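You operate a simulated robot arm through the tools that you are given. There is no shell and no other tool. Be economical: measure what you need, move in short steps, check, and stop when the job is done.

You run a simulated robot arm. Do the job below in one go: nothing can be reset, and whatever is moved stays where it is left.

Task
Nest the three pulp trays, and each narrow tube in the wide tube of its colour.
Fine: the green tray goes in the grey one, the purple tray in the green one; tubes pair by colour; the grey tray and the wide tubes stay where they stand.

Only the result counts: the job must be done as asked and must still hold three seconds after the hand-in. Knocking over, shifting, dropping, spilling or breaking anything else fails it.

Robot
A 6-joint arm with a two-finger gripper, on a carriage that runs on a rail from [-1617, 1] to [723, -1] (x, y) and turns from -3.246 to 2.548 rad about z. Base frame: it is fixed where the carriage stands at the start and does not move with it; the origin is on the floor, on the carriage's upright axis, x ahead of it, y to its left, z up. Lengths are in mm, angles in rad, forces in N, time in s.
With the tool pointing down near the work surface it reaches from about 520 to 960 mm from the robot's upright axis, wherever it stands. Its first joint turns from -2.897 to 2.897 rad. Places, roughly: narrow blue tube [1250, -750, 750]; purple pulp tray [1250, -500, 750]; wide blue tube [1000, -750, 750]. Payload 2.54 kg.
Tool frame: the origin (TCP) lies between the finger pads and is the grasp point; the fingertips stand 23 mm ahead of it; z points along the fingers, y is the line along which they close. Largest opening 126 mm; the body of the gripper starts 82 mm behind the TCP.
Orientation is that of the tool frame in the base frame, as a unit quaternion [w, x, y, z]. With the fingers straight down and closing along the base's y, the tool's x points along the base's -x, its y along +y and its z along -z.

Tools
- The arm moves only by the tool servo_tool. Its argument "increments" is a list of rows, each an object (a shift or turn left out is 0, a gripper value left out holds the last) with "grip": the finger opening in m, from 0 to 0.126; "xyz": the shift along the base's x, y, z in units of 30 mm (1.0 is 30 mm), a list of three; "rot": the turn, a rotation vector about the base's x, y, z in units of 8 degrees (1.0 is 8 degrees), a list of three. In form: [{"grip": grip, "xyz": [tx, ty, tz], "rot": [ax, ay, az]}, ...]. A call has 1 to 10 rows; each row shifts and turns the commanded pose from where the row before left it. A call with a number of a shift or a turn outside -1 to 1 is refused whole. Each row takes 0.2 s and may step no farther than 50 mm and 0.15 rad from the row before; otherwise, or with a gripper value out of range, the whole call is refused. A pose out of reach is approached as far as the arm can. The call stops where the force on the tool passes 40 N (or 10 N more than at its start, if that is more) or the arm is blocked; 0.2 s more then pass. Each finger halts on what it meets, pressing with about 31 N; the grip force reading is that of the motor and also rises with nothing between the fingers. The clock runs only during rows and for 0.2 s after the last one: add rows that do not move to give the fingers time. The reply holds the time, the measured pose of the TCP, the force on the tool along the base axes, the opening and the grip force, in the units named above and with some noise, with the torque about the TCP (base axes, N m) and any sound that the robot's microphone picked up, and new pictures: "show" is both (left out), scene, wrist or none.
- Cameras (640 x 400 px; columns grow to the right, rows downward): "scene" is now at [52.5, 138.3, 1567.4]; the picture's right is [-0.64, -0.77, 0.00], its down [-0.42, 0.35, -0.84] and it looks along [0.65, -0.54, -0.54] (base axes); focal length 263 px, centre (320, 200). "wrist" rides on the gripper at [82, 14, -122] in the tool frame; the picture's right is [-0.17, 0.99, 0.00], its down [-0.79, -0.13, -0.60] and it looks along [-0.59, -0.10, 0.80] (tool axes); focal length 243 px, centre (320, 200). There is no depth. A picture from a camera that has moved, and an enlarged one, comes with that camera's place and axes in the base frame and with its lens. The place of the scene camera against the robot may be out by one fixed shift of up to 18 mm in any direction.
- raise_lower(by): slides the trunk up (or, below 0, down) by that many mm; the arm and the scene camera ride with it, the base frame stays. It gives what a move gives, with no picture.
- base_move(legs): drives the robot by 1 to 6 legs, each [ahead, left, turn to the left] in mm, mm and rad, along the robot's own axes; the way and the turn of a leg run together, so that a leg with both is an arc; at most 1500 mm and 3.142 rad a leg. The arm and the cameras ride along, it lands a little off, and it stops where it bumps. It keeps to its track: a leg is cut to what the track allows. It gives what a move gives, and a new picture of the scene camera.
- aim_head(pan, tilt): turns the head with the scene camera to pan (to the left, within 2.094 rad either way) and tilt (down, from -0.506 to 1.204), counted from straight ahead of the robot. It gives what a move gives, and a new picture of the scene camera.
- zoom(camera, box): a new picture of the part [left, top, right, bottom] of that camera's present view, enlarged. No time passes.
- job_done(): hands the job in; it is judged then, once.

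Work in short steps. Places have to be worked out from the pictures, the camera data and where the tool is seen: move nearer, look again, correct. Check each grasp and each placing, and mend what went wrong. You have 120 turns and 260 pictures in all, those below and enlarged ones among them. Open the gripper and draw the arm clear of the work before you hand the job in, unless the task says otherwise; then end with one line.

The tools are called after "Call:" by a JSON object that holds its "api" and its "payload". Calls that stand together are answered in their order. servo_tool: Moves the arm, as the interface text tells. Its arguments: {"type":"object","properties":{"increments":{"type":"array"},"show":{"type":"string","enum":["both","scene","wrist","none"]}},"required":["increments"]} The other tools are called the same way: raise_lower (by) slides the trunk up or down; base_move (legs) drives the base; aim_head (pan, tilt) turns the head that bears the scene camera; zoom (camera, box) takes an enlarged picture of a part of a camera's view; job_done () hands the job in.

At the start:

```text
clock: 0.0
ee_pos: [528.4, -196.4, 1148.3]
tcp_rot: [0.0, 0.001, 1.0, 0.0]
ft_force: [-0.1, -0.1, -0.1]
wrist_torque: [0.01, 0.0, 0.01]
opening: 125.9
finger_force: 0.1
trunk travel left (down, up): [-375.0, 115.0]
robot x, y, heading: [0.8, -0.4, -0.003]
head pan, tilt: [-0.695, 0.572]
```

scene: 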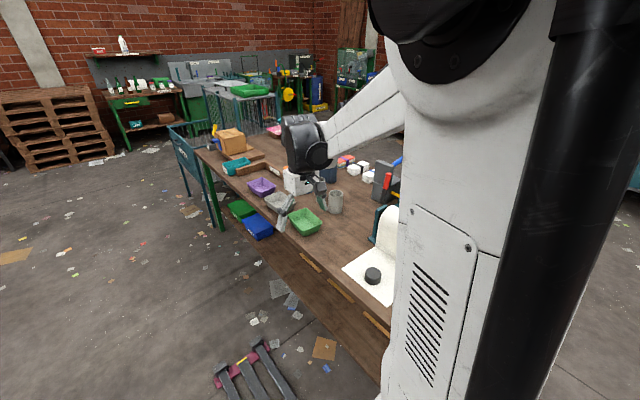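
wrist: 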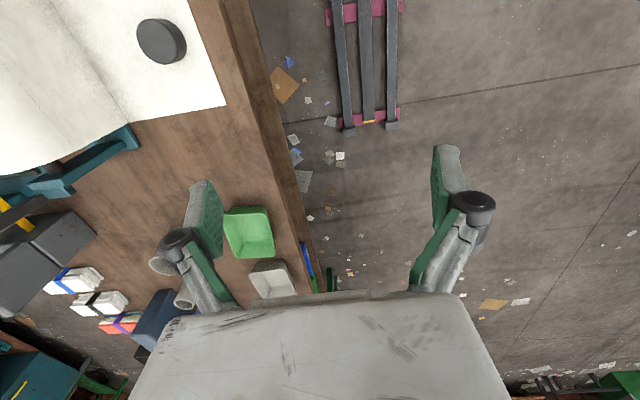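

I look closer at the table in the scene camera before planning.

Call:
{"api": "zoom", "payload": {"camera": "scene", "box": [200, 120, 420, 257]}}

Call:
{"api": "zoom", "payload": {"camera": "wrist", "box": [0, 150, 340, 362]}}

```text
2.91 times, centred on (310, 188) of scene
camera zoom: at [52.5, 138.3, 1567.4], right [-0.64, -0.77, 0.0], down [-0.42, 0.35, -0.84], along [0.65, -0.54, -0.54], focal length 766 px, centre (349, 234)
```

zoom: 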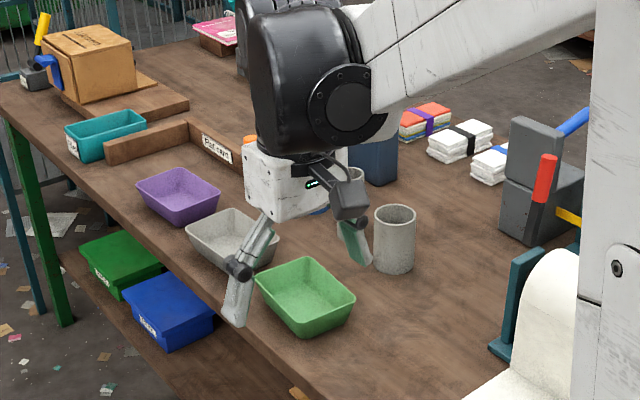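

```text
1.88 times, centred on (170, 256) of wrist
camera zoom: at [444.8, -182.0, 1270.8], right [0.17, 0.99, 0.0], down [0.79, -0.13, 0.6], along [0.59, -0.1, -0.8], focal length 457 px, centre (602, 95)
```

zoom: 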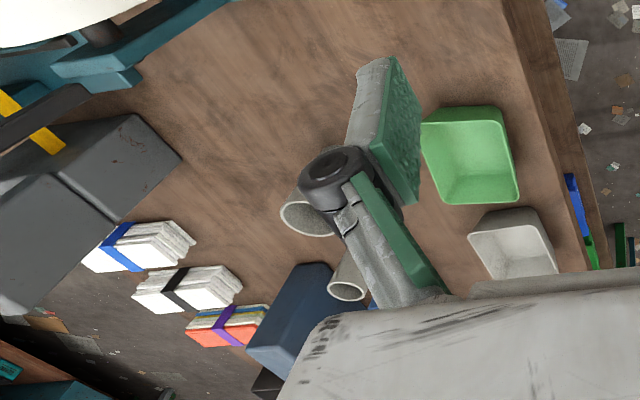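

The trays stand along the near table edge, with the tubes hidden behind the gripper. I drive the carriage along the rail toward the work to see better.

Call:
{"api": "base_move", "payload": {"legs": [[450, 0, 0]]}}

Call:
{"api": "aim_head", "payload": {"pan": -0.9, "tilt": 0.85}}

```text
clock: 2.7
ee_pos: [974.0, -198.1, 1149.5]
tcp_rot: [0.001, 0.002, 1.0, 0.0]
ft_force: [0.7, -1.2, -0.1]
wrist_torque: [0.02, -0.03, 0.03]
opening: 126.0
finger_force: 0.1
trunk travel left (down, up): [-375.0, 115.0]
robot x, y, heading: [449.7, -5.0, -0.001]
head pan, tilt: [-0.695, 0.572]
camera scene: at [501.3, 137.7, 1567.4], right [-0.64, -0.77, 0.0], down [-0.42, 0.35, -0.84], along [0.64, -0.54, -0.54], focal length 263 px, centre (320, 200)
```

scene: 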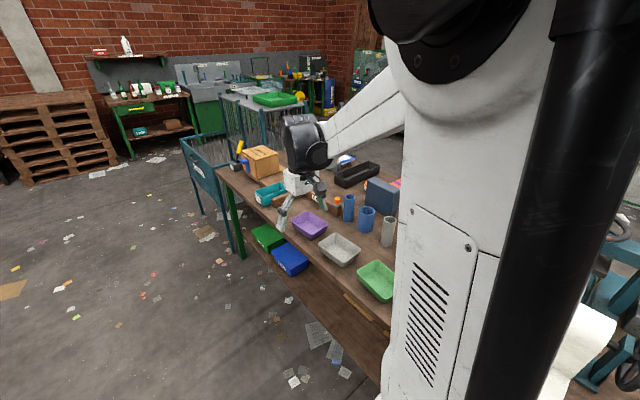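

```text
clock: 3.5
ee_pos: [974.7, -198.5, 1150.5]
tcp_rot: [0.001, 0.002, 1.0, 0.0]
ft_force: [-0.5, -0.5, 0.6]
wrist_torque: [-0.03, -0.01, 0.0]
opening: 126.1
finger_force: 0.1
trunk travel left (down, up): [-375.0, 115.0]
robot x, y, heading: [446.3, -1.3, -0.006]
head pan, tilt: [-0.901, 0.85]
camera scene: at [481.1, 133.6, 1544.1], right [-0.79, -0.62, 0.0], down [-0.46, 0.59, -0.66], along [0.41, -0.52, -0.75], focal length 263 px, centre (320, 200)
```

scene: 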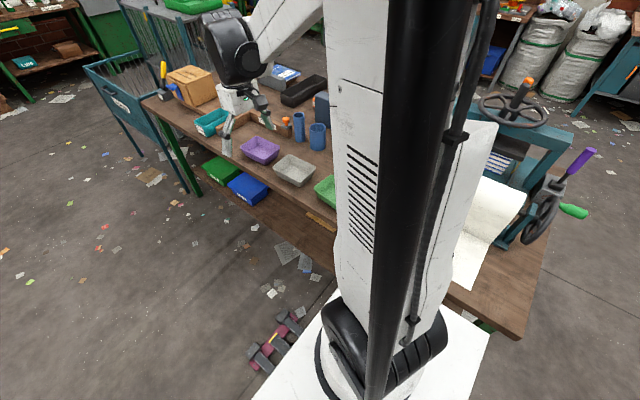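

The column blocks the scene camera; turning the carriage to face the table should clear it. I drive to x≈710, raise the trunk for clearance, and turn right 90°.

Call:
{"api": "raise_lower", "payload": {"by": 110}}

Call:
{"api": "base_move", "payload": {"legs": [[262, 0, 0], [0, 0, -1.57]]}}

Call:
{"api": "aim_head", "payload": {"pan": 0.35, "tilt": 0.9}}

```text
clock: 4.9
ee_pos: [974.8, -198.2, 1258.6]
tcp_rot: [0.0, 0.004, 1.0, 0.0]
ft_force: [-0.8, 0.7, -0.3]
wrist_torque: [0.02, 0.0, 0.0]
opening: 126.0
finger_force: 0.0
trunk travel left (down, up): [-485.0, 5.0]
robot x, y, heading: [451.7, -1.4, -0.003]
head pan, tilt: [-0.901, 0.85]
```

```text
clock: 10.6
ee_pos: [518.9, -528.4, 1258.2]
tcp_rot: [0.0, 0.706, 0.708, 0.0]
ft_force: [-0.5, -0.1, 0.1]
wrist_torque: [0.02, 0.04, 0.0]
opening: 126.1
finger_force: 0.2
trunk travel left (down, up): [-485.0, 5.0]
robot x, y, heading: [710.0, -3.6, -1.568]
head pan, tilt: [-0.901, 0.85]
camera scene: at [855.4, -33.1, 1654.1], right [-0.62, 0.78, 0.0], down [0.59, 0.47, -0.66], along [-0.52, -0.41, -0.75], focal length 263 px, centre (320, 200)
```

scene: 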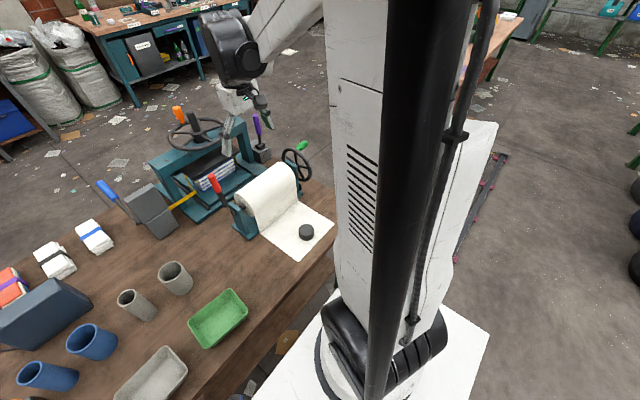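

```text
clock: 12.1
ee_pos: [518.9, -528.9, 1260.1]
tcp_rot: [0.0, 0.706, 0.708, 0.0]
ft_force: [-0.4, -0.2, -0.7]
wrist_torque: [-0.01, -0.01, -0.02]
opening: 126.1
finger_force: 0.0
trunk travel left (down, up): [-485.0, 5.0]
robot x, y, heading: [711.1, 0.8, -1.564]
head pan, tilt: [0.351, 0.901]
camera scene: at [942.7, -55.1, 1650.2], right [-0.94, -0.35, 0.0], down [-0.27, 0.73, -0.62], along [0.22, -0.58, -0.78], focal length 263 px, centre (320, 200)
```

scene: 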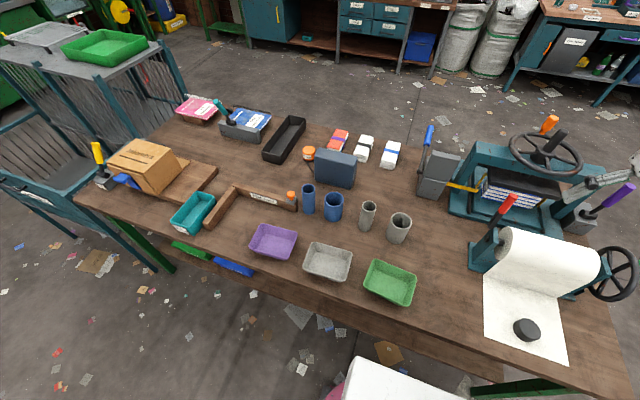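

A fine clear view: blue narrow/wide and grey narrow/wide tubes, purple/grey/green trays. I zoom in for measurement.

Call:
{"api": "zoom", "payload": {"camera": "scene", "box": [240, 170, 350, 239]}}

Call:
{"api": "zoom", "payload": {"camera": "scene", "box": [320, 180, 430, 249]}}

Call:
{"api": "zoom", "payload": {"camera": "scene", "box": [236, 205, 428, 325]}}

```text
5.80 times, centred on (295, 204) of scene
camera zoom: at [942.7, -55.1, 1650.2], right [-0.94, -0.35, 0.0], down [-0.27, 0.73, -0.62], along [0.22, -0.58, -0.78], focal length 1526 px, centre (465, 174)
```

zoom: 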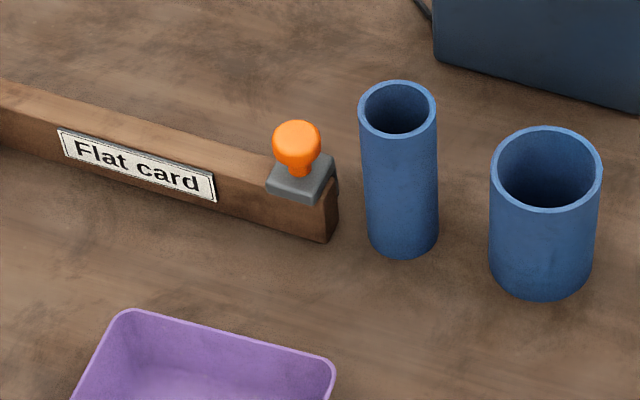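

```text
5.80 times, centred on (375, 214) of scene
camera zoom: at [942.7, -55.1, 1650.2], right [-0.94, -0.35, 0.0], down [-0.27, 0.73, -0.62], along [0.22, -0.58, -0.78], focal length 1526 px, centre (1, 116)
```

zoom: 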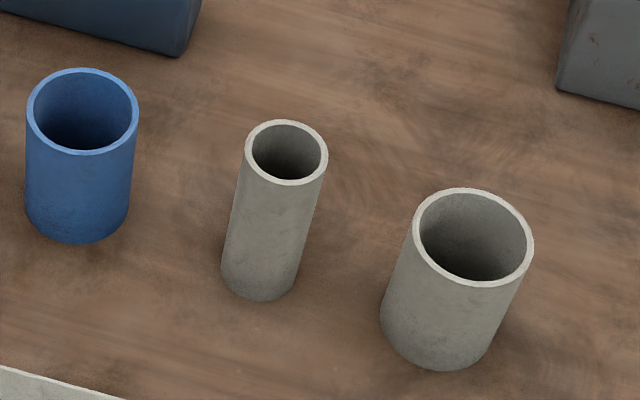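

```text
3.33 times, centred on (332, 265) of scene
camera zoom: at [942.7, -55.1, 1650.2], right [-0.94, -0.35, 0.0], down [-0.27, 0.73, -0.62], along [0.22, -0.58, -0.78], focal length 878 px, centre (280, -17)
```

zoom: 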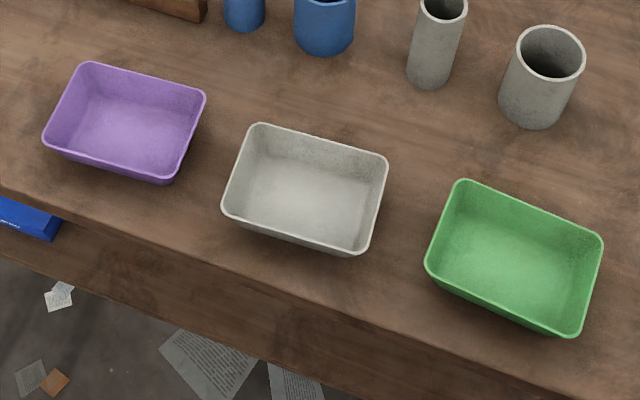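

Estimates (rims ~790): green tray ≈(840,-453), grey ≈(1058,-448), purple ≈(1276,-455), each about 150×107 with long side near x. I move the tool toward +x over the work and then shift the carriage so the green tray is within reach.

Call:
{"api": "servo_tool", "payload": {"increments": [{"xyz": [1, 0, 0]}, {"xyz": [1, 0, 0]}, {"xyz": [1, 0, 0]}, {"xyz": [1, 0, 0]}, {"xyz": [1, 0, 0]}, {"xyz": [1, 0, 0]}, {"xyz": [1, 0, 0]}, {"xyz": [1, 0, 0]}, {"xyz": [1, 0, 0]}, {"xyz": [1, 0, 0]}], "show": "none"}}

Call:
{"api": "base_move", "payload": {"legs": [[0, -150, 0]]}}

Call:
{"api": "servo_tool", "payload": {"increments": [{"xyz": [1, 0.6, -0.5]}, {"xyz": [1, 0.6, -0.5]}, {"xyz": [1, 0.6, -0.5]}, {"xyz": [1, 0.6, -0.5]}, {"xyz": [1, 0.6, -0.5]}, {"xyz": [1, 0.6, -0.5]}, {"xyz": [1, 0.6, 0]}, {"xyz": [1, 0.6, 0]}, {"xyz": [1, 0.6, 0]}], "show": "wrist"}}

```text
clock: 14.2
ee_pos: [820.7, -531.6, 1259.5]
tcp_rot: [0.0, 0.705, 0.709, 0.0]
ft_force: [0.0, -0.2, 0.6]
wrist_torque: [-0.01, 0.02, -0.02]
opening: 126.1
finger_force: 0.1
trunk travel left (down, up): [-485.0, 5.0]
robot x, y, heading: [711.4, 0.0, -1.57]
head pan, tilt: [0.351, 0.901]
```

```text
clock: 15.6
ee_pos: [669.0, -530.7, 1259.9]
tcp_rot: [0.0, 0.706, 0.708, 0.0]
ft_force: [0.3, -0.4, 0.2]
wrist_torque: [-0.02, -0.06, 0.0]
opening: 126.1
finger_force: 0.0
trunk travel left (down, up): [-485.0, 5.0]
robot x, y, heading: [564.2, -2.5, -1.569]
head pan, tilt: [0.351, 0.901]
camera scene: at [792.8, -55.6, 1650.3], right [-0.94, -0.34, 0.0], down [-0.27, 0.74, -0.62], along [0.21, -0.58, -0.78], focal length 263 px, centre (320, 200)
```

scene: 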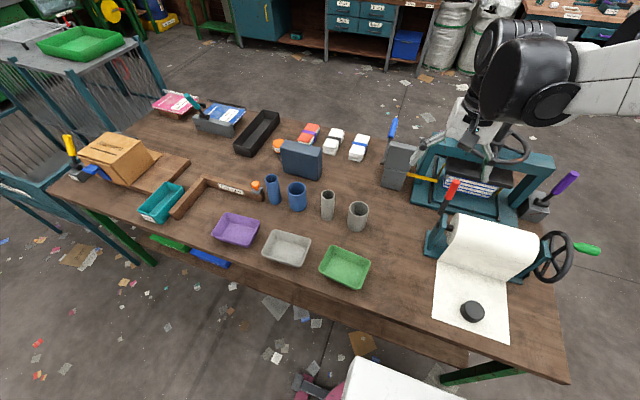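

```text
clock: 17.6
ee_pos: [938.1, -369.7, 1171.1]
tcp_rot: [0.0, 0.707, 0.708, -0.001]
ft_force: [-0.2, 0.5, -0.4]
wrist_torque: [-0.01, 0.02, 0.06]
opening: 125.9
finger_force: 0.0
trunk travel left (down, up): [-485.0, 5.0]
robot x, y, heading: [565.3, -1.6, -1.573]
head pan, tilt: [0.351, 0.901]
camera wrist: at [951.6, -288.1, 1292.2], right [0.99, -0.17, 0.0], down [-0.13, -0.79, 0.6], along [-0.1, -0.59, -0.8], focal length 243 px, centre (320, 200)
```

wrist: 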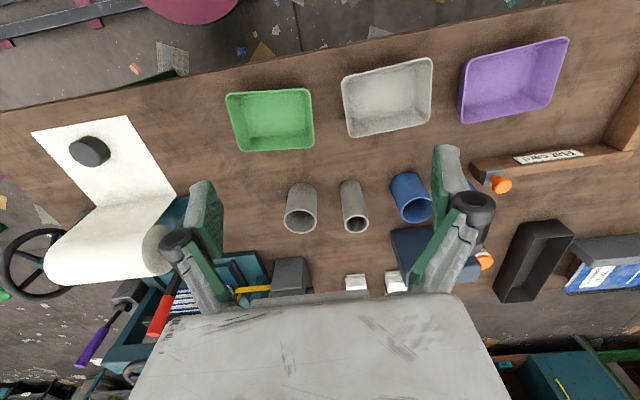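

The wrist view shows all trays nicely. I zoom on the trays for accurate outlines.

Call:
{"api": "zoom", "payload": {"camera": "wrist", "box": [210, 40, 450, 190]}}

Call:
{"api": "zoom", "payload": {"camera": "wrist", "box": [270, 150, 430, 250]}}

```text
2.67 times, centred on (330, 115) of wrist
camera zoom: at [951.6, -288.1, 1292.2], right [0.99, -0.17, 0.0], down [-0.13, -0.79, 0.6], along [-0.1, -0.59, -0.8], focal length 647 px, centre (293, 427)
```

zoom: 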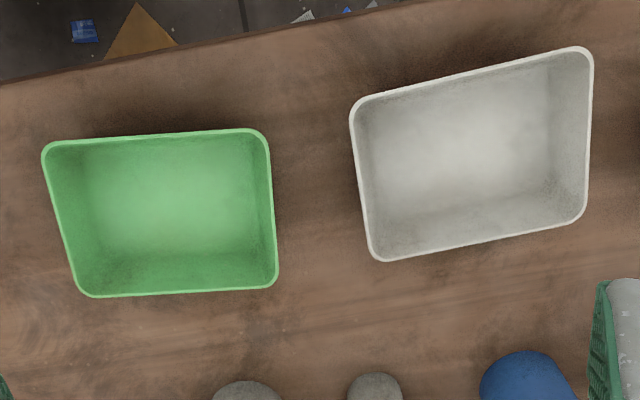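

```text
4.00 times, centred on (350, 200) of wrist
camera zoom: at [951.6, -288.1, 1292.2], right [0.99, -0.17, 0.0], down [-0.13, -0.79, 0.6], along [-0.1, -0.59, -0.8], focal length 970 px, centre (200, 200)
```

zoom: 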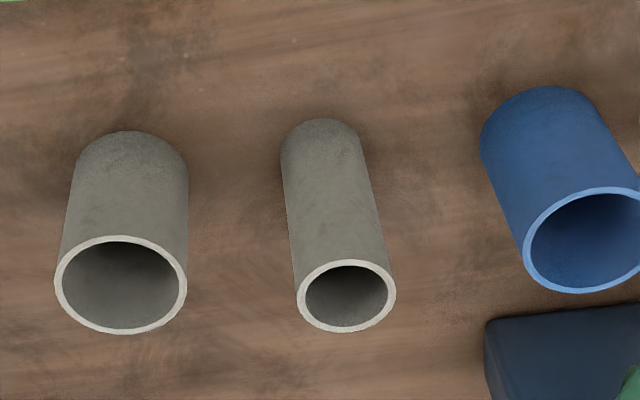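

Comparing both views puts rims near z≈850 with green centred ≈(843,-425). I move over the green tray, lower, and turn the tool so that it closes along y, for a nearer look.

Call:
{"api": "servo_tool", "payload": {"increments": [{"xyz": [-0.4, -0.1, -0.5], "rot": [0, 0, 1]}, {"xyz": [-0.4, -0.1, -0.5], "rot": [0, 0, 1]}, {"xyz": [-0.4, -0.1, -0.5], "rot": [0, 0, 1]}, {"xyz": [-0.4, -0.1, -0.5], "rot": [0, 0, 1]}, {"xyz": [-0.4, -0.2, -0.5], "rot": [0, 0, 1]}, {"xyz": [-0.4, -0.2, -0.5], "rot": [0, 0, 1]}, {"xyz": [-0.4, -0.2, -0.5], "rot": [0, 0, 1]}, {"xyz": [-0.3, -0.3, -0.5], "rot": [0, 0, 1]}, {"xyz": [0, -0.3, 0], "rot": [0, 0, 1]}, {"xyz": [0, -0.3, 0], "rot": [0, 0, 1]}], "show": "none"}}

Call:
{"api": "servo_tool", "payload": {"increments": [{"rot": [0, 0, 1]}, {"rot": [0, 0, 0.25]}]}}

```text
clock: 19.8
ee_pos: [846.8, -426.2, 1047.7]
tcp_rot: [0.0, 0.086, 0.996, 0.0]
ft_force: [0.4, -0.5, -0.6]
wrist_torque: [-0.04, 0.05, 0.0]
opening: 126.1
finger_force: 0.0
trunk travel left (down, up): [-485.0, 5.0]
robot x, y, heading: [563.3, -0.7, -1.566]
head pan, tilt: [0.351, 0.901]
```

```text
clock: 20.4
ee_pos: [845.9, -427.2, 1049.4]
tcp_rot: [0.0, -0.002, 1.0, -0.001]
ft_force: [0.2, 0.6, -0.4]
wrist_torque: [0.01, 0.01, -0.03]
opening: 126.2
finger_force: 0.1
trunk travel left (down, up): [-485.0, 5.0]
robot x, y, heading: [566.8, -2.1, -1.569]
head pan, tilt: [0.351, 0.901]
camera scene: at [793.9, -55.7, 1650.2], right [-0.94, -0.35, 0.0], down [-0.27, 0.74, -0.62], along [0.21, -0.58, -0.78], focal length 263 px, centre (320, 200)
camera wrist: at [763.5, -412.4, 1170.5], right [0.16, 0.99, 0.0], down [0.79, -0.13, 0.6], along [0.59, -0.1, -0.8], focal length 243 px, centre (320, 200)
```

scene: 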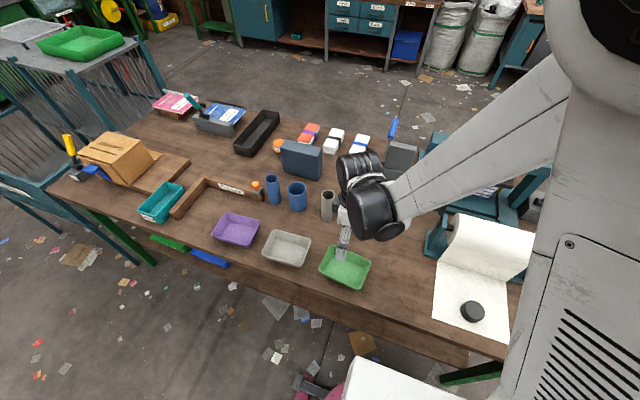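
wrist: 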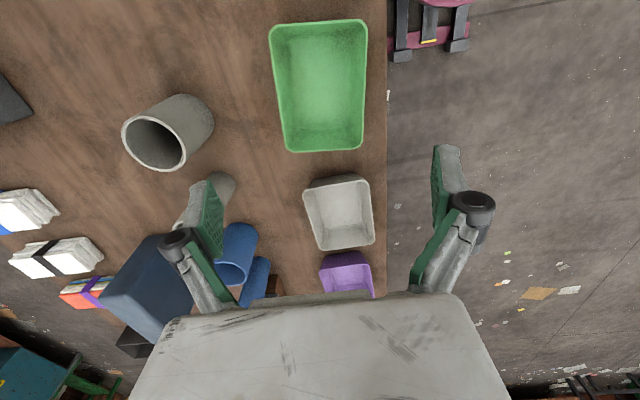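

Call:
{"api": "zoom", "payload": {"camera": "wrist", "box": [210, 5, 418, 135]}}

Call:
{"api": "zoom", "payload": {"camera": "wrist", "box": [260, 160, 420, 260]}}

```text
3.08 times, centred on (314, 70) of wrist
camera zoom: at [763.5, -412.4, 1170.5], right [0.16, 0.99, 0.0], down [0.79, -0.13, 0.6], along [0.59, -0.1, -0.8], focal length 746 px, centre (338, 600)
```

zoom: 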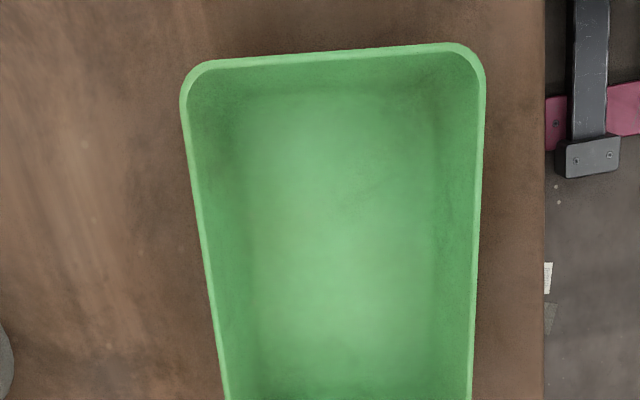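

```text
4.00 times, centred on (340, 210) of wrist
camera zoom: at [763.5, -412.4, 1170.5], right [0.16, 0.99, 0.0], down [0.79, -0.13, 0.6], along [0.59, -0.1, -0.8], focal length 970 px, centre (240, 160)
```

zoom: 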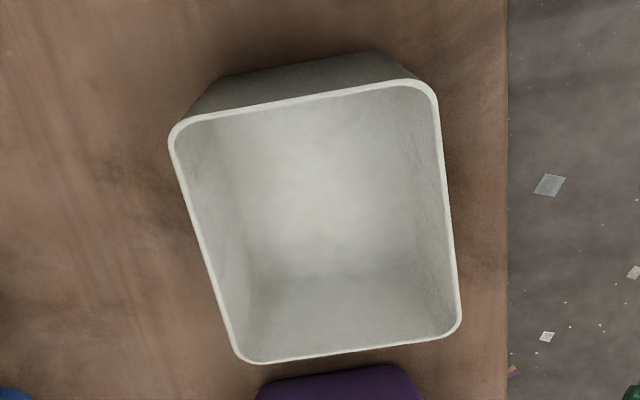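

Two wrist views agree: rim z≈850; green centre (840,-424) with long axis at −6.7°, grey centre (1049,-423) at +1.9°, trays ≈145×107 and tapered. I'll grip the green tray from inside by spreading the fingers, so nothing collides while nesting; first align above it and narrow the fingers.

Call:
{"api": "servo_tool", "payload": {"increments": [{"grip": 0.045, "xyz": [-0.18, 0.12, -1], "rot": [0, 0, -0.84]}, {"xyz": [0, 0, -1]}, {"xyz": [0, 0, -1]}, {"xyz": [0, 0, -1]}, {"xyz": [0, 0, -0.7]}, {}]}}

```text
clock: 21.8
ee_pos: [860.2, -447.7, 941.8]
tcp_rot: [-0.001, 0.057, 0.998, 0.001]
ft_force: [0.0, -0.8, -0.2]
wrist_torque: [-0.02, -0.01, 0.02]
opening: 45.0
finger_force: 0.0
out of reach, approached as far as the arm can: row 3, 4, 5
trunk travel left (down, up): [-485.0, 5.0]
robot x, y, heading: [566.5, 1.8, -1.573]
head pan, tilt: [0.351, 0.901]
camera scene: at [793.9, -55.7, 1650.2], right [-0.94, -0.35, 0.0], down [-0.27, 0.74, -0.62], along [0.21, -0.58, -0.78], focal length 263 px, centre (320, 200)
camera wrist: at [781.0, -424.7, 1063.4], right [0.28, 0.96, 0.0], down [0.77, -0.22, 0.6], along [0.57, -0.17, -0.8], focal length 243 px, centre (320, 200)
```

scene: 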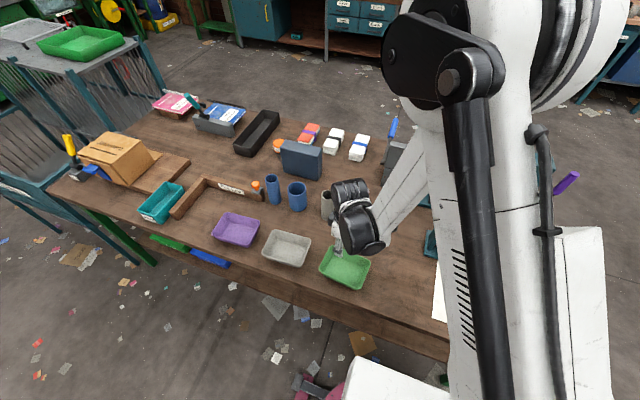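
wrist: 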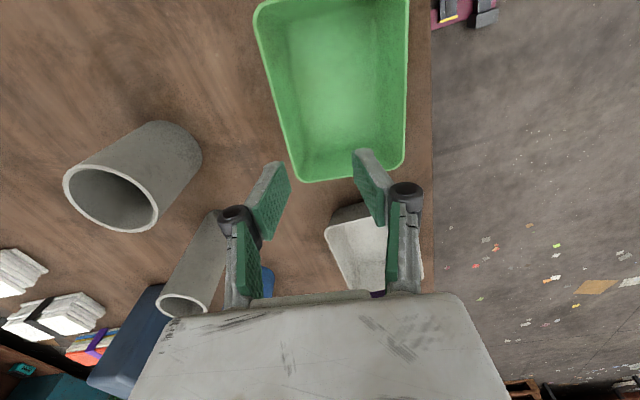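

The tray is too near the carriage axis. I raise the tool, shift the carriage to x≈470 and bring the trunk back down.

Call:
{"api": "servo_tool", "payload": {"increments": [{"xyz": [0, 0, 1]}, {"xyz": [0, 0, 1]}, {"xyz": [0, 0, 1]}, {"xyz": [0, 0, 1]}, {"xyz": [0, 0, 1]}], "show": "none"}}

Call:
{"api": "base_move", "payload": {"legs": [[0, -96, 0]]}}

Call:
{"api": "raise_lower", "payload": {"by": -110}}

```text
clock: 23.0
ee_pos: [862.1, -445.0, 1094.5]
tcp_rot: [0.0, 0.057, 0.998, 0.0]
ft_force: [-0.5, 0.5, 1.1]
wrist_torque: [-0.02, -0.04, -0.01]
opening: 45.2
finger_force: 0.1
trunk travel left (down, up): [-485.0, 5.0]
robot x, y, heading: [562.6, -1.6, -1.57]
head pan, tilt: [0.351, 0.901]
```

```text
clock: 24.1
ee_pos: [765.7, -446.8, 1094.1]
tcp_rot: [0.0, 0.059, 0.998, 0.0]
ft_force: [-0.3, 0.4, -0.5]
wrist_torque: [-0.01, -0.04, 0.02]
opening: 44.9
finger_force: 0.2
trunk travel left (down, up): [-485.0, 5.0]
robot x, y, heading: [469.2, -1.4, -1.575]
head pan, tilt: [0.351, 0.901]
camera scene: at [698.8, -55.8, 1650.3], right [-0.94, -0.34, 0.0], down [-0.27, 0.74, -0.62], along [0.21, -0.58, -0.78], focal length 263 px, centre (320, 200)
```

scene: 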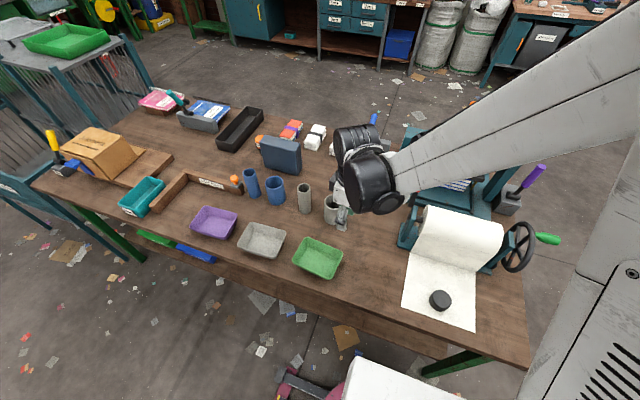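

```text
clock: 25.6
ee_pos: [767.5, -446.9, 984.1]
tcp_rot: [0.001, 0.058, 0.998, 0.0]
ft_force: [0.1, 0.7, 0.6]
wrist_torque: [0.0, -0.01, 0.0]
opening: 44.7
finger_force: 0.1
trunk travel left (down, up): [-375.0, 115.0]
robot x, y, heading: [469.8, -0.2, -1.569]
head pan, tilt: [0.351, 0.901]
```

Now I centre over the green tray at z≈905 and check.

Call:
{"api": "servo_tool", "payload": {"increments": [{"xyz": [1, 0.38, 0]}, {"xyz": [1, 0.38, 0]}, {"xyz": [0.45, 0, -0.6]}, {"xyz": [0, 0, -1]}, {"xyz": [0, 0, -1]}, {}]}}

```text
clock: 27.0
ee_pos: [840.1, -427.6, 906.3]
tcp_rot: [0.0, 0.059, 0.998, 0.0]
ft_force: [-0.3, -0.2, 0.1]
wrist_torque: [0.05, 0.01, -0.03]
opening: 45.0
finger_force: 0.1
trunk travel left (down, up): [-375.0, 115.0]
robot x, y, heading: [467.6, -0.6, -1.569]
head pan, tilt: [0.351, 0.901]
camera scene: at [700.1, -56.2, 1540.1], right [-0.94, -0.34, 0.0], down [-0.27, 0.74, -0.62], along [0.21, -0.58, -0.78], focal length 263 px, centre (320, 200)
camera wrist: at [761.2, -404.1, 1027.5], right [0.28, 0.96, 0.0], down [0.77, -0.22, 0.6], along [0.57, -0.17, -0.8], focal length 243 px, centre (320, 200)
```

scene: 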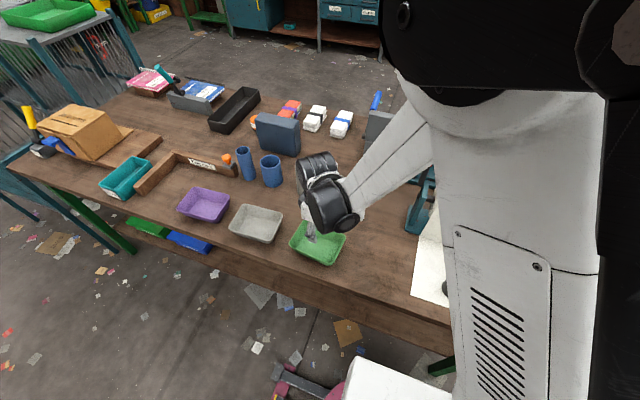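
wrist: 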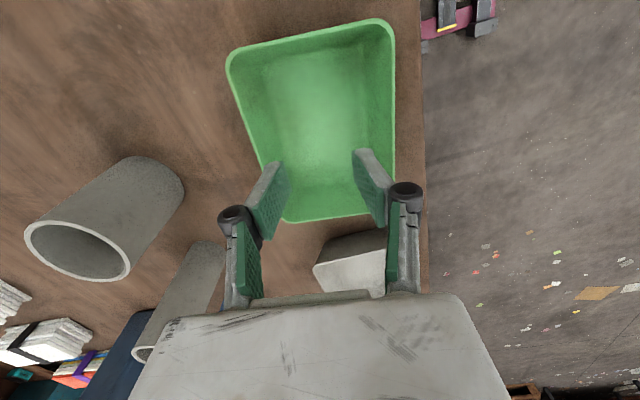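

The tray fits the estimate (centre ≈(841,-423)). I correct y by +4 mm and lower the fingertips about 25 mm into the tray.

Call:
{"api": "servo_tool", "payload": {"increments": [{"xyz": [0.03, 0.14, -0.6]}, {"xyz": [0, 0, -0.7]}, {"xyz": [0, 0, -0.6]}, {}]}}

```text
clock: 28.0
ee_pos: [841.2, -418.8, 848.9]
tcp_rot: [0.0, 0.058, 0.998, 0.0]
ft_force: [-0.3, -0.2, 0.2]
wrist_torque: [0.04, 0.0, 0.03]
opening: 45.1
finger_force: 0.1
trunk travel left (down, up): [-375.0, 115.0]
robot x, y, heading: [472.7, -2.1, -1.573]
head pan, tilt: [0.351, 0.901]
camera scene: at [700.0, -56.0, 1540.2], right [-0.94, -0.34, 0.0], down [-0.27, 0.74, -0.62], along [0.21, -0.58, -0.78], focal length 263 px, centre (320, 200)
camera wrist: at [760.5, -395.7, 970.4], right [0.28, 0.96, 0.0], down [0.77, -0.22, 0.6], along [0.57, -0.17, -0.8], focal length 243 px, centre (320, 200)
```

scene: 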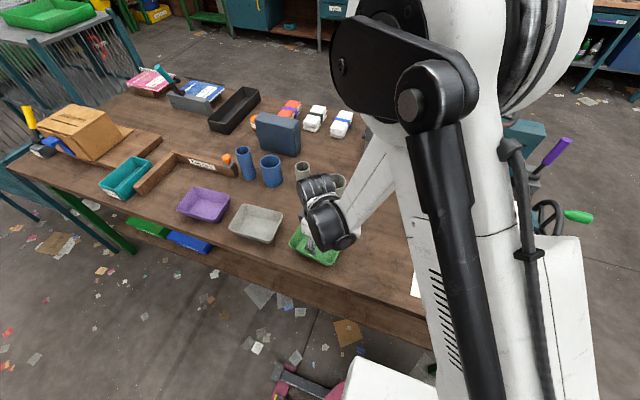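
wrist: 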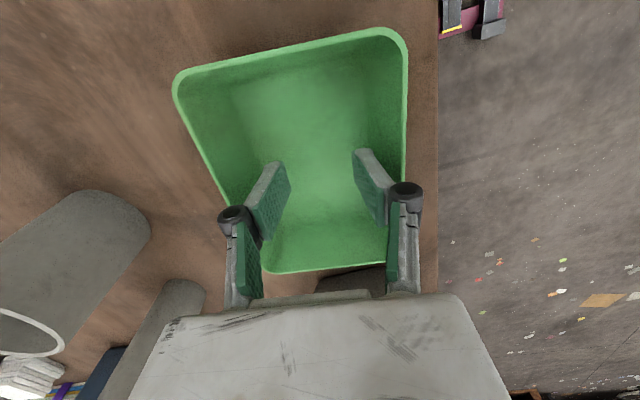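

Fingers are inside the tray with no contact. I spread them to press on the long walls.

Call:
{"api": "servo_tool", "payload": {"increments": [{"grip": 0.1}, {}, {}, {}], "show": "wrist"}}

```text
clock: 29.0
ee_pos: [841.5, -418.7, 848.7]
tcp_rot: [0.0, 0.059, 0.998, 0.0]
ft_force: [0.0, 0.0, 0.8]
wrist_torque: [0.0, 0.0, 0.05]
opening: 100.3
finger_force: 0.5
trunk travel left (down, up): [-375.0, 115.0]
robot x, y, heading: [472.0, -1.9, -1.569]
head pan, tilt: [0.351, 0.901]
camera wrist: at [760.4, -395.7, 970.6], right [0.28, 0.96, 0.0], down [0.77, -0.22, 0.6], along [0.57, -0.17, -0.8], focal length 243 px, centre (320, 200)
```

wrist: 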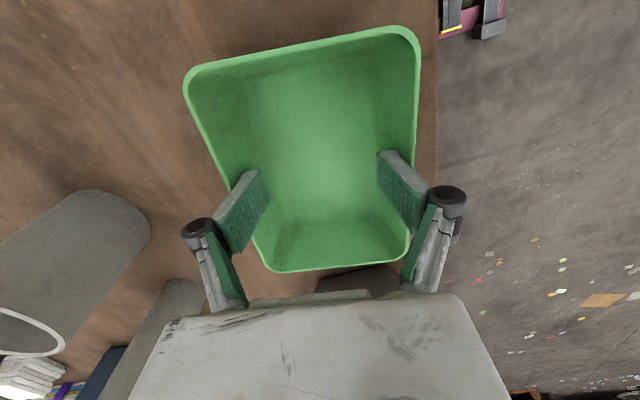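

The opening went to 100 and the tray shifted a few mm in +y, so contact is unclear. I zoom to see how the fingers sit in the tray.

Call:
{"api": "zoom", "payload": {"camera": "wrist", "box": [160, 120, 480, 320]}}

Call:
{"api": "zoom", "payload": {"camera": "scene", "box": [270, 165, 390, 285]}}

```text
2.00 times, centred on (320, 220) of wrist
camera zoom: at [760.4, -395.7, 970.6], right [0.28, 0.96, 0.0], down [0.77, -0.22, 0.6], along [0.57, -0.17, -0.8], focal length 485 px, centre (320, 160)
```

zoom: 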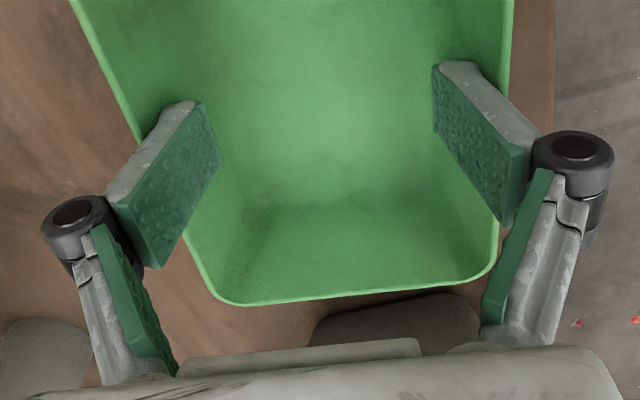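

```text
3.33 times, centred on (330, 225) of scene
camera zoom: at [699.9, -55.9, 1540.2], right [-0.94, -0.34, 0.0], down [-0.27, 0.74, -0.62], along [0.21, -0.58, -0.78], focal length 878 px, centre (287, 117)
```

zoom: 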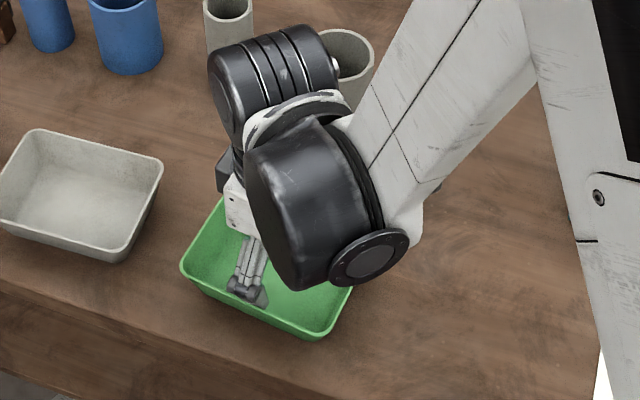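

The tip contact seems close to the rim. I narrow the fingers, go another 12 mm deeper while watching force, then spread again with higher target.

Call:
{"api": "servo_tool", "payload": {"increments": [{"grip": 0.06}, {}, {}, {"xyz": [0, 0, -0.2]}, {"xyz": [0, 0, -0.2]}, {}], "show": "wrist"}}

```text
clock: 30.4
ee_pos: [839.8, -418.1, 837.5]
tcp_rot: [0.001, 0.059, 0.998, 0.0]
ft_force: [-0.4, 0.6, -0.3]
wrist_torque: [-0.02, 0.0, 0.01]
opening: 59.9
finger_force: 0.1
trunk travel left (down, up): [-375.0, 115.0]
robot x, y, heading: [469.5, -2.5, -1.57]
head pan, tilt: [0.351, 0.901]
camera wrist: at [760.0, -395.9, 958.8], right [0.28, 0.96, 0.0], down [0.77, -0.22, 0.6], along [0.57, -0.17, -0.8], focal length 243 px, centre (320, 200)
```

wrist: 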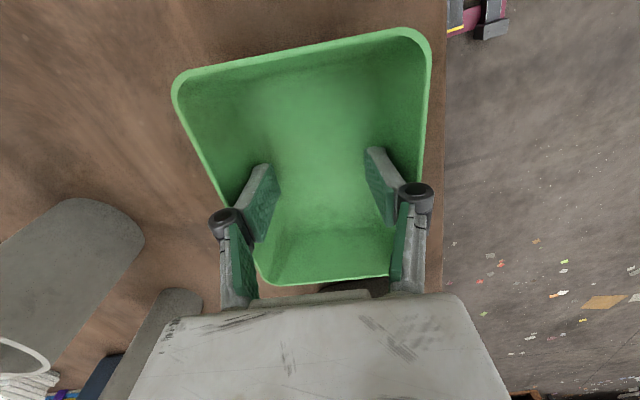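

Call:
{"api": "servo_tool", "payload": {"increments": [{"grip": 0.12}, {}, {}, {}], "show": "wrist"}}

```text
clock: 31.4
ee_pos: [839.8, -418.4, 836.7]
tcp_rot: [0.001, 0.058, 0.998, 0.0]
ft_force: [0.6, 0.2, -0.4]
wrist_torque: [-0.01, 0.03, 0.04]
opening: 113.3
finger_force: 0.0
trunk travel left (down, up): [-375.0, 115.0]
robot x, y, heading: [470.7, -0.2, -1.571]
head pan, tilt: [0.351, 0.901]
camera wrist: at [760.1, -395.9, 958.9], right [0.28, 0.96, 0.0], down [0.77, -0.22, 0.6], along [0.57, -0.17, -0.8], focal length 243 px, centre (320, 200)
```

wrist: 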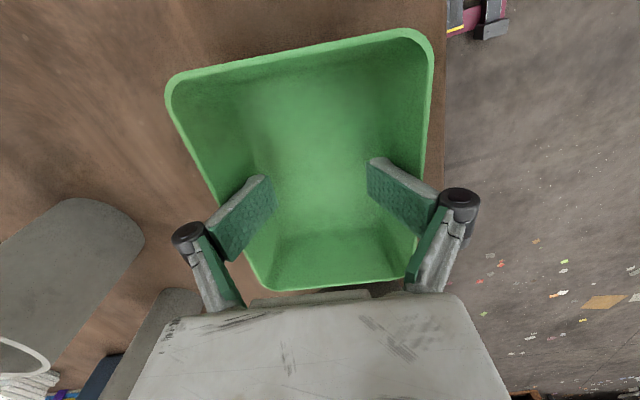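

The fingertips fold passively when spread, so an inside grip isn't firm. Rim height now solves to ≈843 with width ≈108, so I'll grip across the width from outside instead; first narrow, lift out and look.

Call:
{"api": "servo_tool", "payload": {"increments": [{"grip": 0.05}, {}, {}, {}, {"xyz": [0, 0, 1]}, {"xyz": [0, 0, 1]}, {"xyz": [0, 0, 1]}, {}], "show": "wrist"}}

Call:
{"api": "zoom", "payload": {"camera": "wrist", "box": [200, 0, 456, 160]}}

```text
clock: 33.2
ee_pos: [842.1, -418.4, 926.1]
tcp_rot: [0.0, 0.059, 0.998, 0.0]
ft_force: [0.0, 0.7, -1.2]
wrist_torque: [0.01, 0.03, -0.02]
opening: 50.1
finger_force: 0.0
trunk travel left (down, up): [-375.0, 115.0]
robot x, y, heading: [471.8, 1.1, -1.566]
head pan, tilt: [0.351, 0.901]
camera wrist: at [762.2, -394.6, 1047.9], right [0.28, 0.96, 0.0], down [0.77, -0.22, 0.6], along [0.57, -0.17, -0.8], focal length 243 px, centre (320, 200)
```

wrist: 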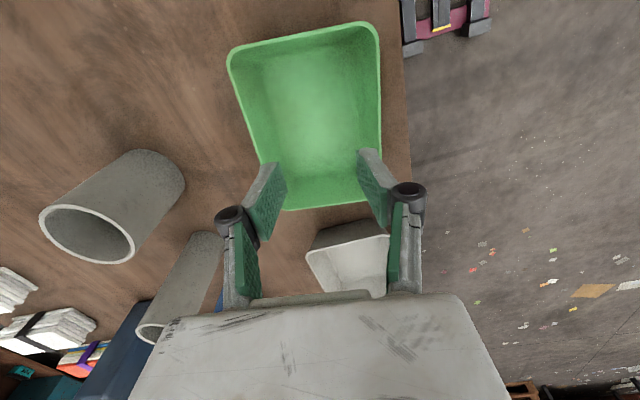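

```text
2.50 times, centred on (328, 80) of wrist
camera zoom: at [762.2, -394.6, 1047.9], right [0.28, 0.96, 0.0], down [0.77, -0.22, 0.6], along [0.57, -0.17, -0.8], focal length 606 px, centre (300, 500)
```

zoom: 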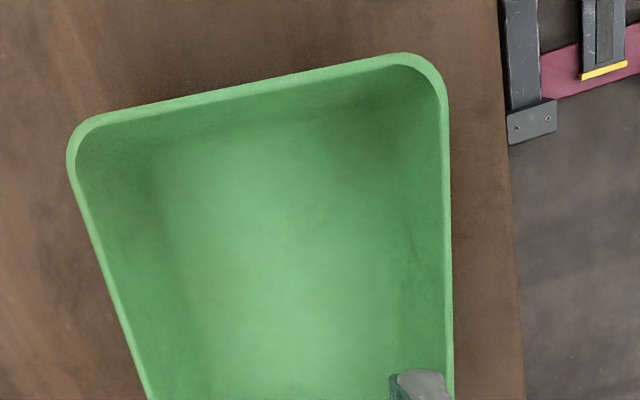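

Tray is centred at ≈(844,-419), right under the tool. I open fully, then lower to TCP ≈856 so the tips straddle the rim by ~10 mm.

Call:
{"api": "servo_tool", "payload": {"increments": [{"grip": 0.126}, {}, {}, {}, {"xyz": [0.05, 0, -0.8]}, {"xyz": [0, 0, -0.8]}, {"xyz": [0, 0, -0.4]}, {}], "show": "wrist"}}

```text
clock: 35.0
ee_pos: [841.8, -420.5, 865.6]
tcp_rot: [-0.001, 0.058, 0.998, 0.0]
ft_force: [0.0, -0.7, 0.2]
wrist_torque: [0.02, 0.01, 0.01]
opening: 125.8
finger_force: 0.1
trunk travel left (down, up): [-375.0, 115.0]
robot x, y, heading: [472.4, 0.9, -1.576]
head pan, tilt: [0.351, 0.901]
camera wrist: at [761.4, -397.2, 987.3], right [0.28, 0.96, 0.0], down [0.77, -0.22, 0.6], along [0.57, -0.17, -0.8], focal length 243 px, centre (320, 200)
```

wrist: 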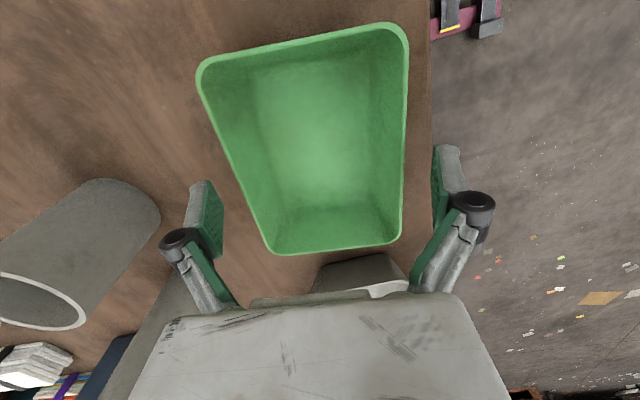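

Tips straddle the rim with a slightly larger gap on the +y side. I shift −4 mm in y, lower 10 mm, and close on the rim.

Call:
{"api": "servo_tool", "payload": {"increments": [{"xyz": [0.03, -0.13, -0.33]}, {}, {"grip": 0.095}, {}, {}, {}], "show": "wrist"}}

```text
clock: 36.4
ee_pos: [842.1, -425.2, 855.7]
tcp_rot: [0.0, 0.059, 0.998, 0.001]
ft_force: [-0.7, -0.3, 3.2]
wrist_torque: [-0.1, 0.01, -0.07]
opening: 104.8
finger_force: 31.2
trunk travel left (down, up): [-375.0, 115.0]
robot x, y, heading: [472.9, 1.3, -1.569]
head pan, tilt: [0.351, 0.901]
camera wrist: at [761.7, -401.2, 977.6], right [0.28, 0.96, 0.0], down [0.77, -0.22, 0.6], along [0.57, -0.17, -0.8], focal length 243 px, centre (320, 200)
```

wrist: 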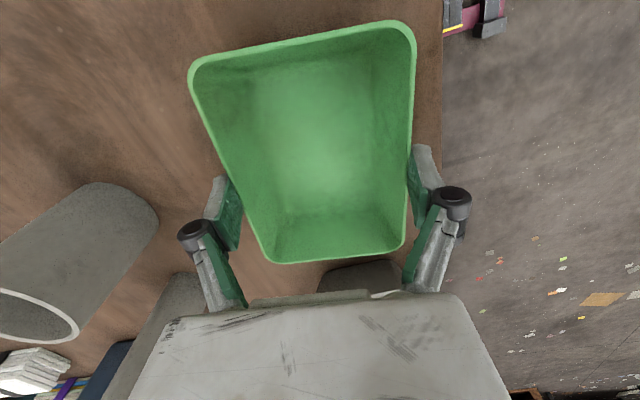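

Firm grip: opening 104.8, 31 N. I lift 30 mm and check.

Call:
{"api": "servo_tool", "payload": {"increments": [{"xyz": [0, 0, 0.3]}, {"xyz": [0, 0, 0.7]}, {}], "show": "both"}}

```text
clock: 37.2
ee_pos: [845.4, -423.1, 885.7]
tcp_rot: [0.001, 0.058, 0.998, 0.0]
ft_force: [0.7, -0.5, 0.7]
wrist_torque: [-0.01, -0.02, 0.01]
opening: 105.0
finger_force: 31.2
trunk travel left (down, up): [-375.0, 115.0]
robot x, y, heading: [470.3, 4.4, -1.571]
head pan, tilt: [0.351, 0.901]
camera scene: at [699.8, -55.5, 1540.2], right [-0.94, -0.34, 0.0], down [-0.27, 0.74, -0.62], along [0.21, -0.58, -0.78], focal length 263 px, centre (320, 200)
camera wrist: at [764.2, -400.0, 1007.0], right [0.28, 0.96, 0.0], down [0.77, -0.22, 0.6], along [0.57, -0.17, -0.8], focal length 243 px, centre (320, 200)
```

scene: 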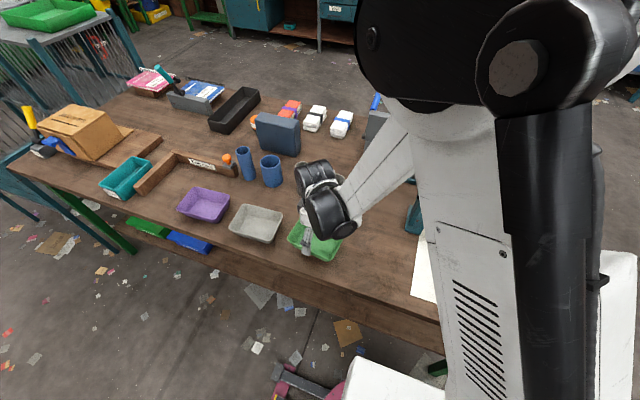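
wrist: 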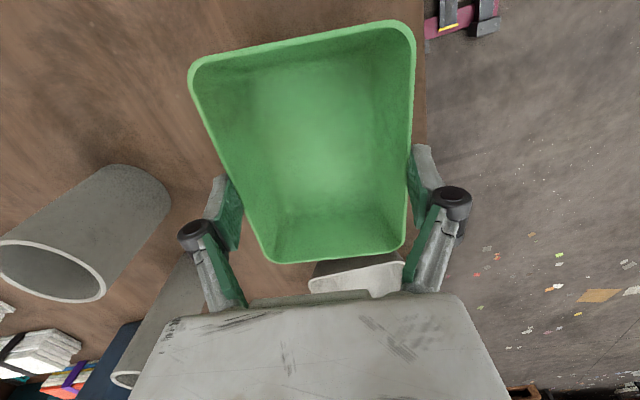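

The tray holds level. I lift to z≈950, carry it +204 mm in x above the grey tray (est. (1050,-422)) and turn +8.6°.

Call:
{"api": "servo_tool", "payload": {"increments": [{"xyz": [0, 0, 1]}, {"xyz": [0, 0, 1.0]}, {"xyz": [1, 0, 0.15], "rot": [0, 0, 0.5]}, {"xyz": [1, 0, 0], "rot": [0, 0, 0.57]}, {"xyz": [1, 0, 0]}, {"xyz": [1, 0, 0]}, {"xyz": [1, 0, 0]}, {"xyz": [1, 0, 0]}, {"xyz": [0.8, 0.07, 0]}, {}]}}

Call:
{"api": "zoom", "payload": {"camera": "scene", "box": [190, 160, 350, 260]}}

```text
clock: 39.4
ee_pos: [1048.8, -421.0, 951.0]
tcp_rot: [0.0, -0.016, 1.0, -0.001]
ft_force: [-0.1, -0.4, -0.5]
wrist_torque: [-0.01, 0.01, 0.04]
opening: 104.7
finger_force: 31.3
trunk travel left (down, up): [-375.0, 115.0]
robot x, y, heading: [465.7, -0.9, -1.574]
head pan, tilt: [0.351, 0.901]
camera scene: at [700.0, -55.9, 1540.1], right [-0.94, -0.34, 0.0], down [-0.27, 0.74, -0.62], along [0.21, -0.58, -0.78], focal length 263 px, centre (320, 200)
camera wrist: at [965.5, -410.2, 1072.2], right [0.13, 0.99, 0.0], down [0.79, -0.11, 0.6], along [0.59, -0.08, -0.8], focal length 243 px, centre (320, 200)
```

scene: 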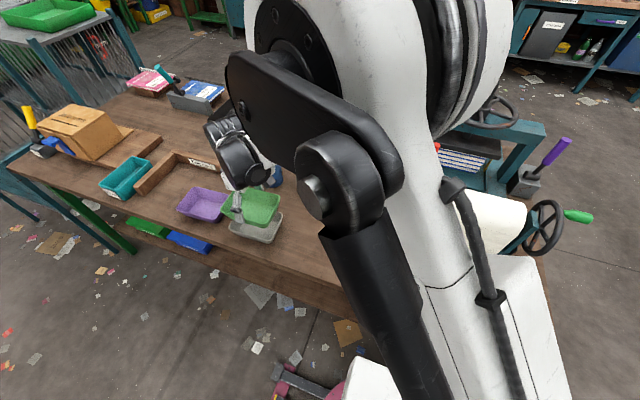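
wrist: 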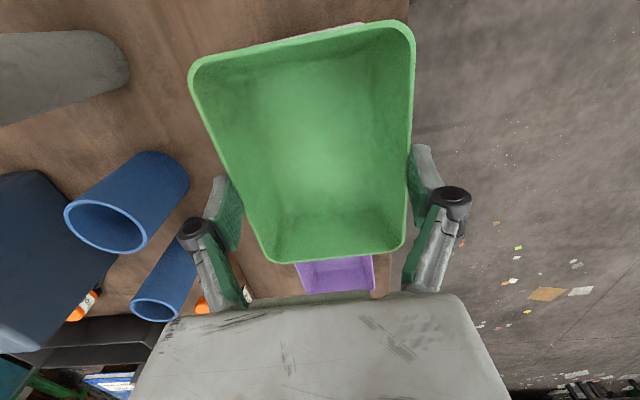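

```text
4.00 times, centred on (270, 210) of scene
camera zoom: at [700.0, -55.9, 1540.1], right [-0.94, -0.34, 0.0], down [-0.27, 0.74, -0.62], along [0.21, -0.58, -0.78], focal length 1053 px, centre (520, 160)
```

zoom: 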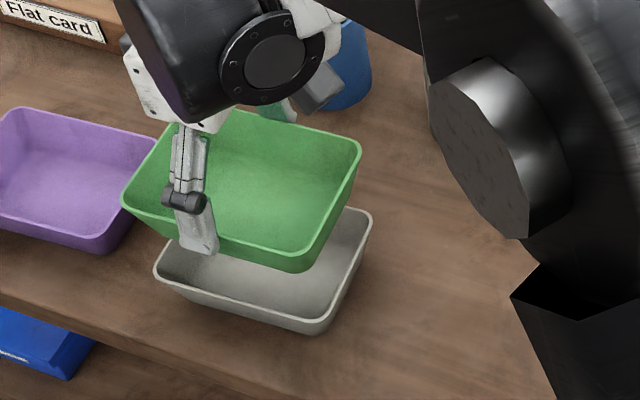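

Wrist and scene agree the trays are aligned within about 2–4 mm. I lower to z≈885 in small steps, watching force.

Call:
{"api": "servo_tool", "payload": {"increments": [{"xyz": [0.07, -0.05, -0.6]}, {"xyz": [0, 0, -0.6]}, {"xyz": [0, 0, -0.6]}, {"xyz": [0, 0, -0.4]}, {}]}}

Call:
{"api": "zoom", "payload": {"camera": "scene", "box": [190, 160, 350, 260]}}

```text
clock: 40.6
ee_pos: [1051.7, -422.4, 882.7]
tcp_rot: [0.0, -0.016, 1.0, 0.0]
ft_force: [0.1, 0.1, -0.2]
wrist_torque: [0.0, 0.03, -0.01]
opening: 104.6
finger_force: 31.3
trunk travel left (down, up): [-375.0, 115.0]
robot x, y, heading: [467.6, -0.9, -1.57]
head pan, tilt: [0.351, 0.901]
camera scene: at [700.0, -56.0, 1540.2], right [-0.94, -0.34, 0.0], down [-0.27, 0.74, -0.62], along [0.21, -0.58, -0.78], focal length 263 px, centre (320, 200)
camera wrist: at [968.4, -411.3, 1005.0], right [0.13, 0.99, 0.0], down [0.79, -0.11, 0.6], along [0.59, -0.08, -0.8], focal length 243 px, centre (320, 200)
```

scene: 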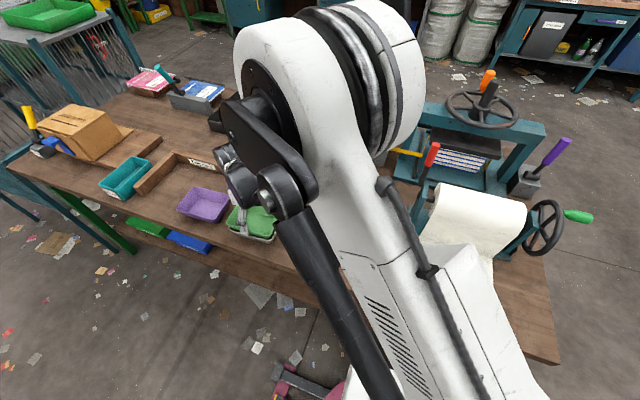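
wrist: 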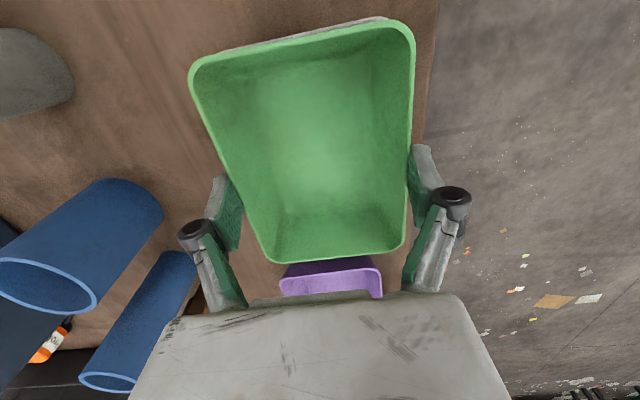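

```text
4.00 times, centred on (270, 210) of scene
camera zoom: at [700.0, -56.0, 1540.2], right [-0.94, -0.34, 0.0], down [-0.27, 0.74, -0.62], along [0.21, -0.58, -0.78], focal length 1053 px, centre (520, 160)
```

zoom: 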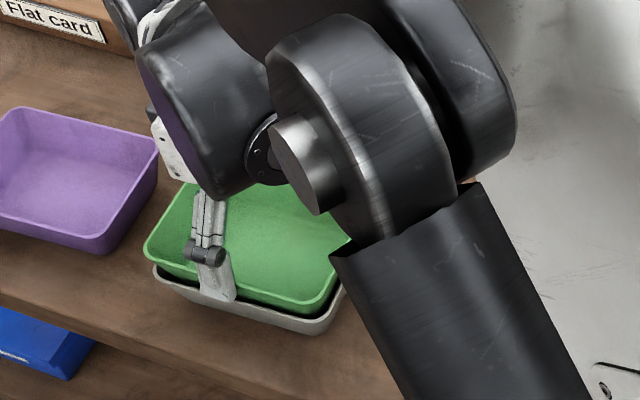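

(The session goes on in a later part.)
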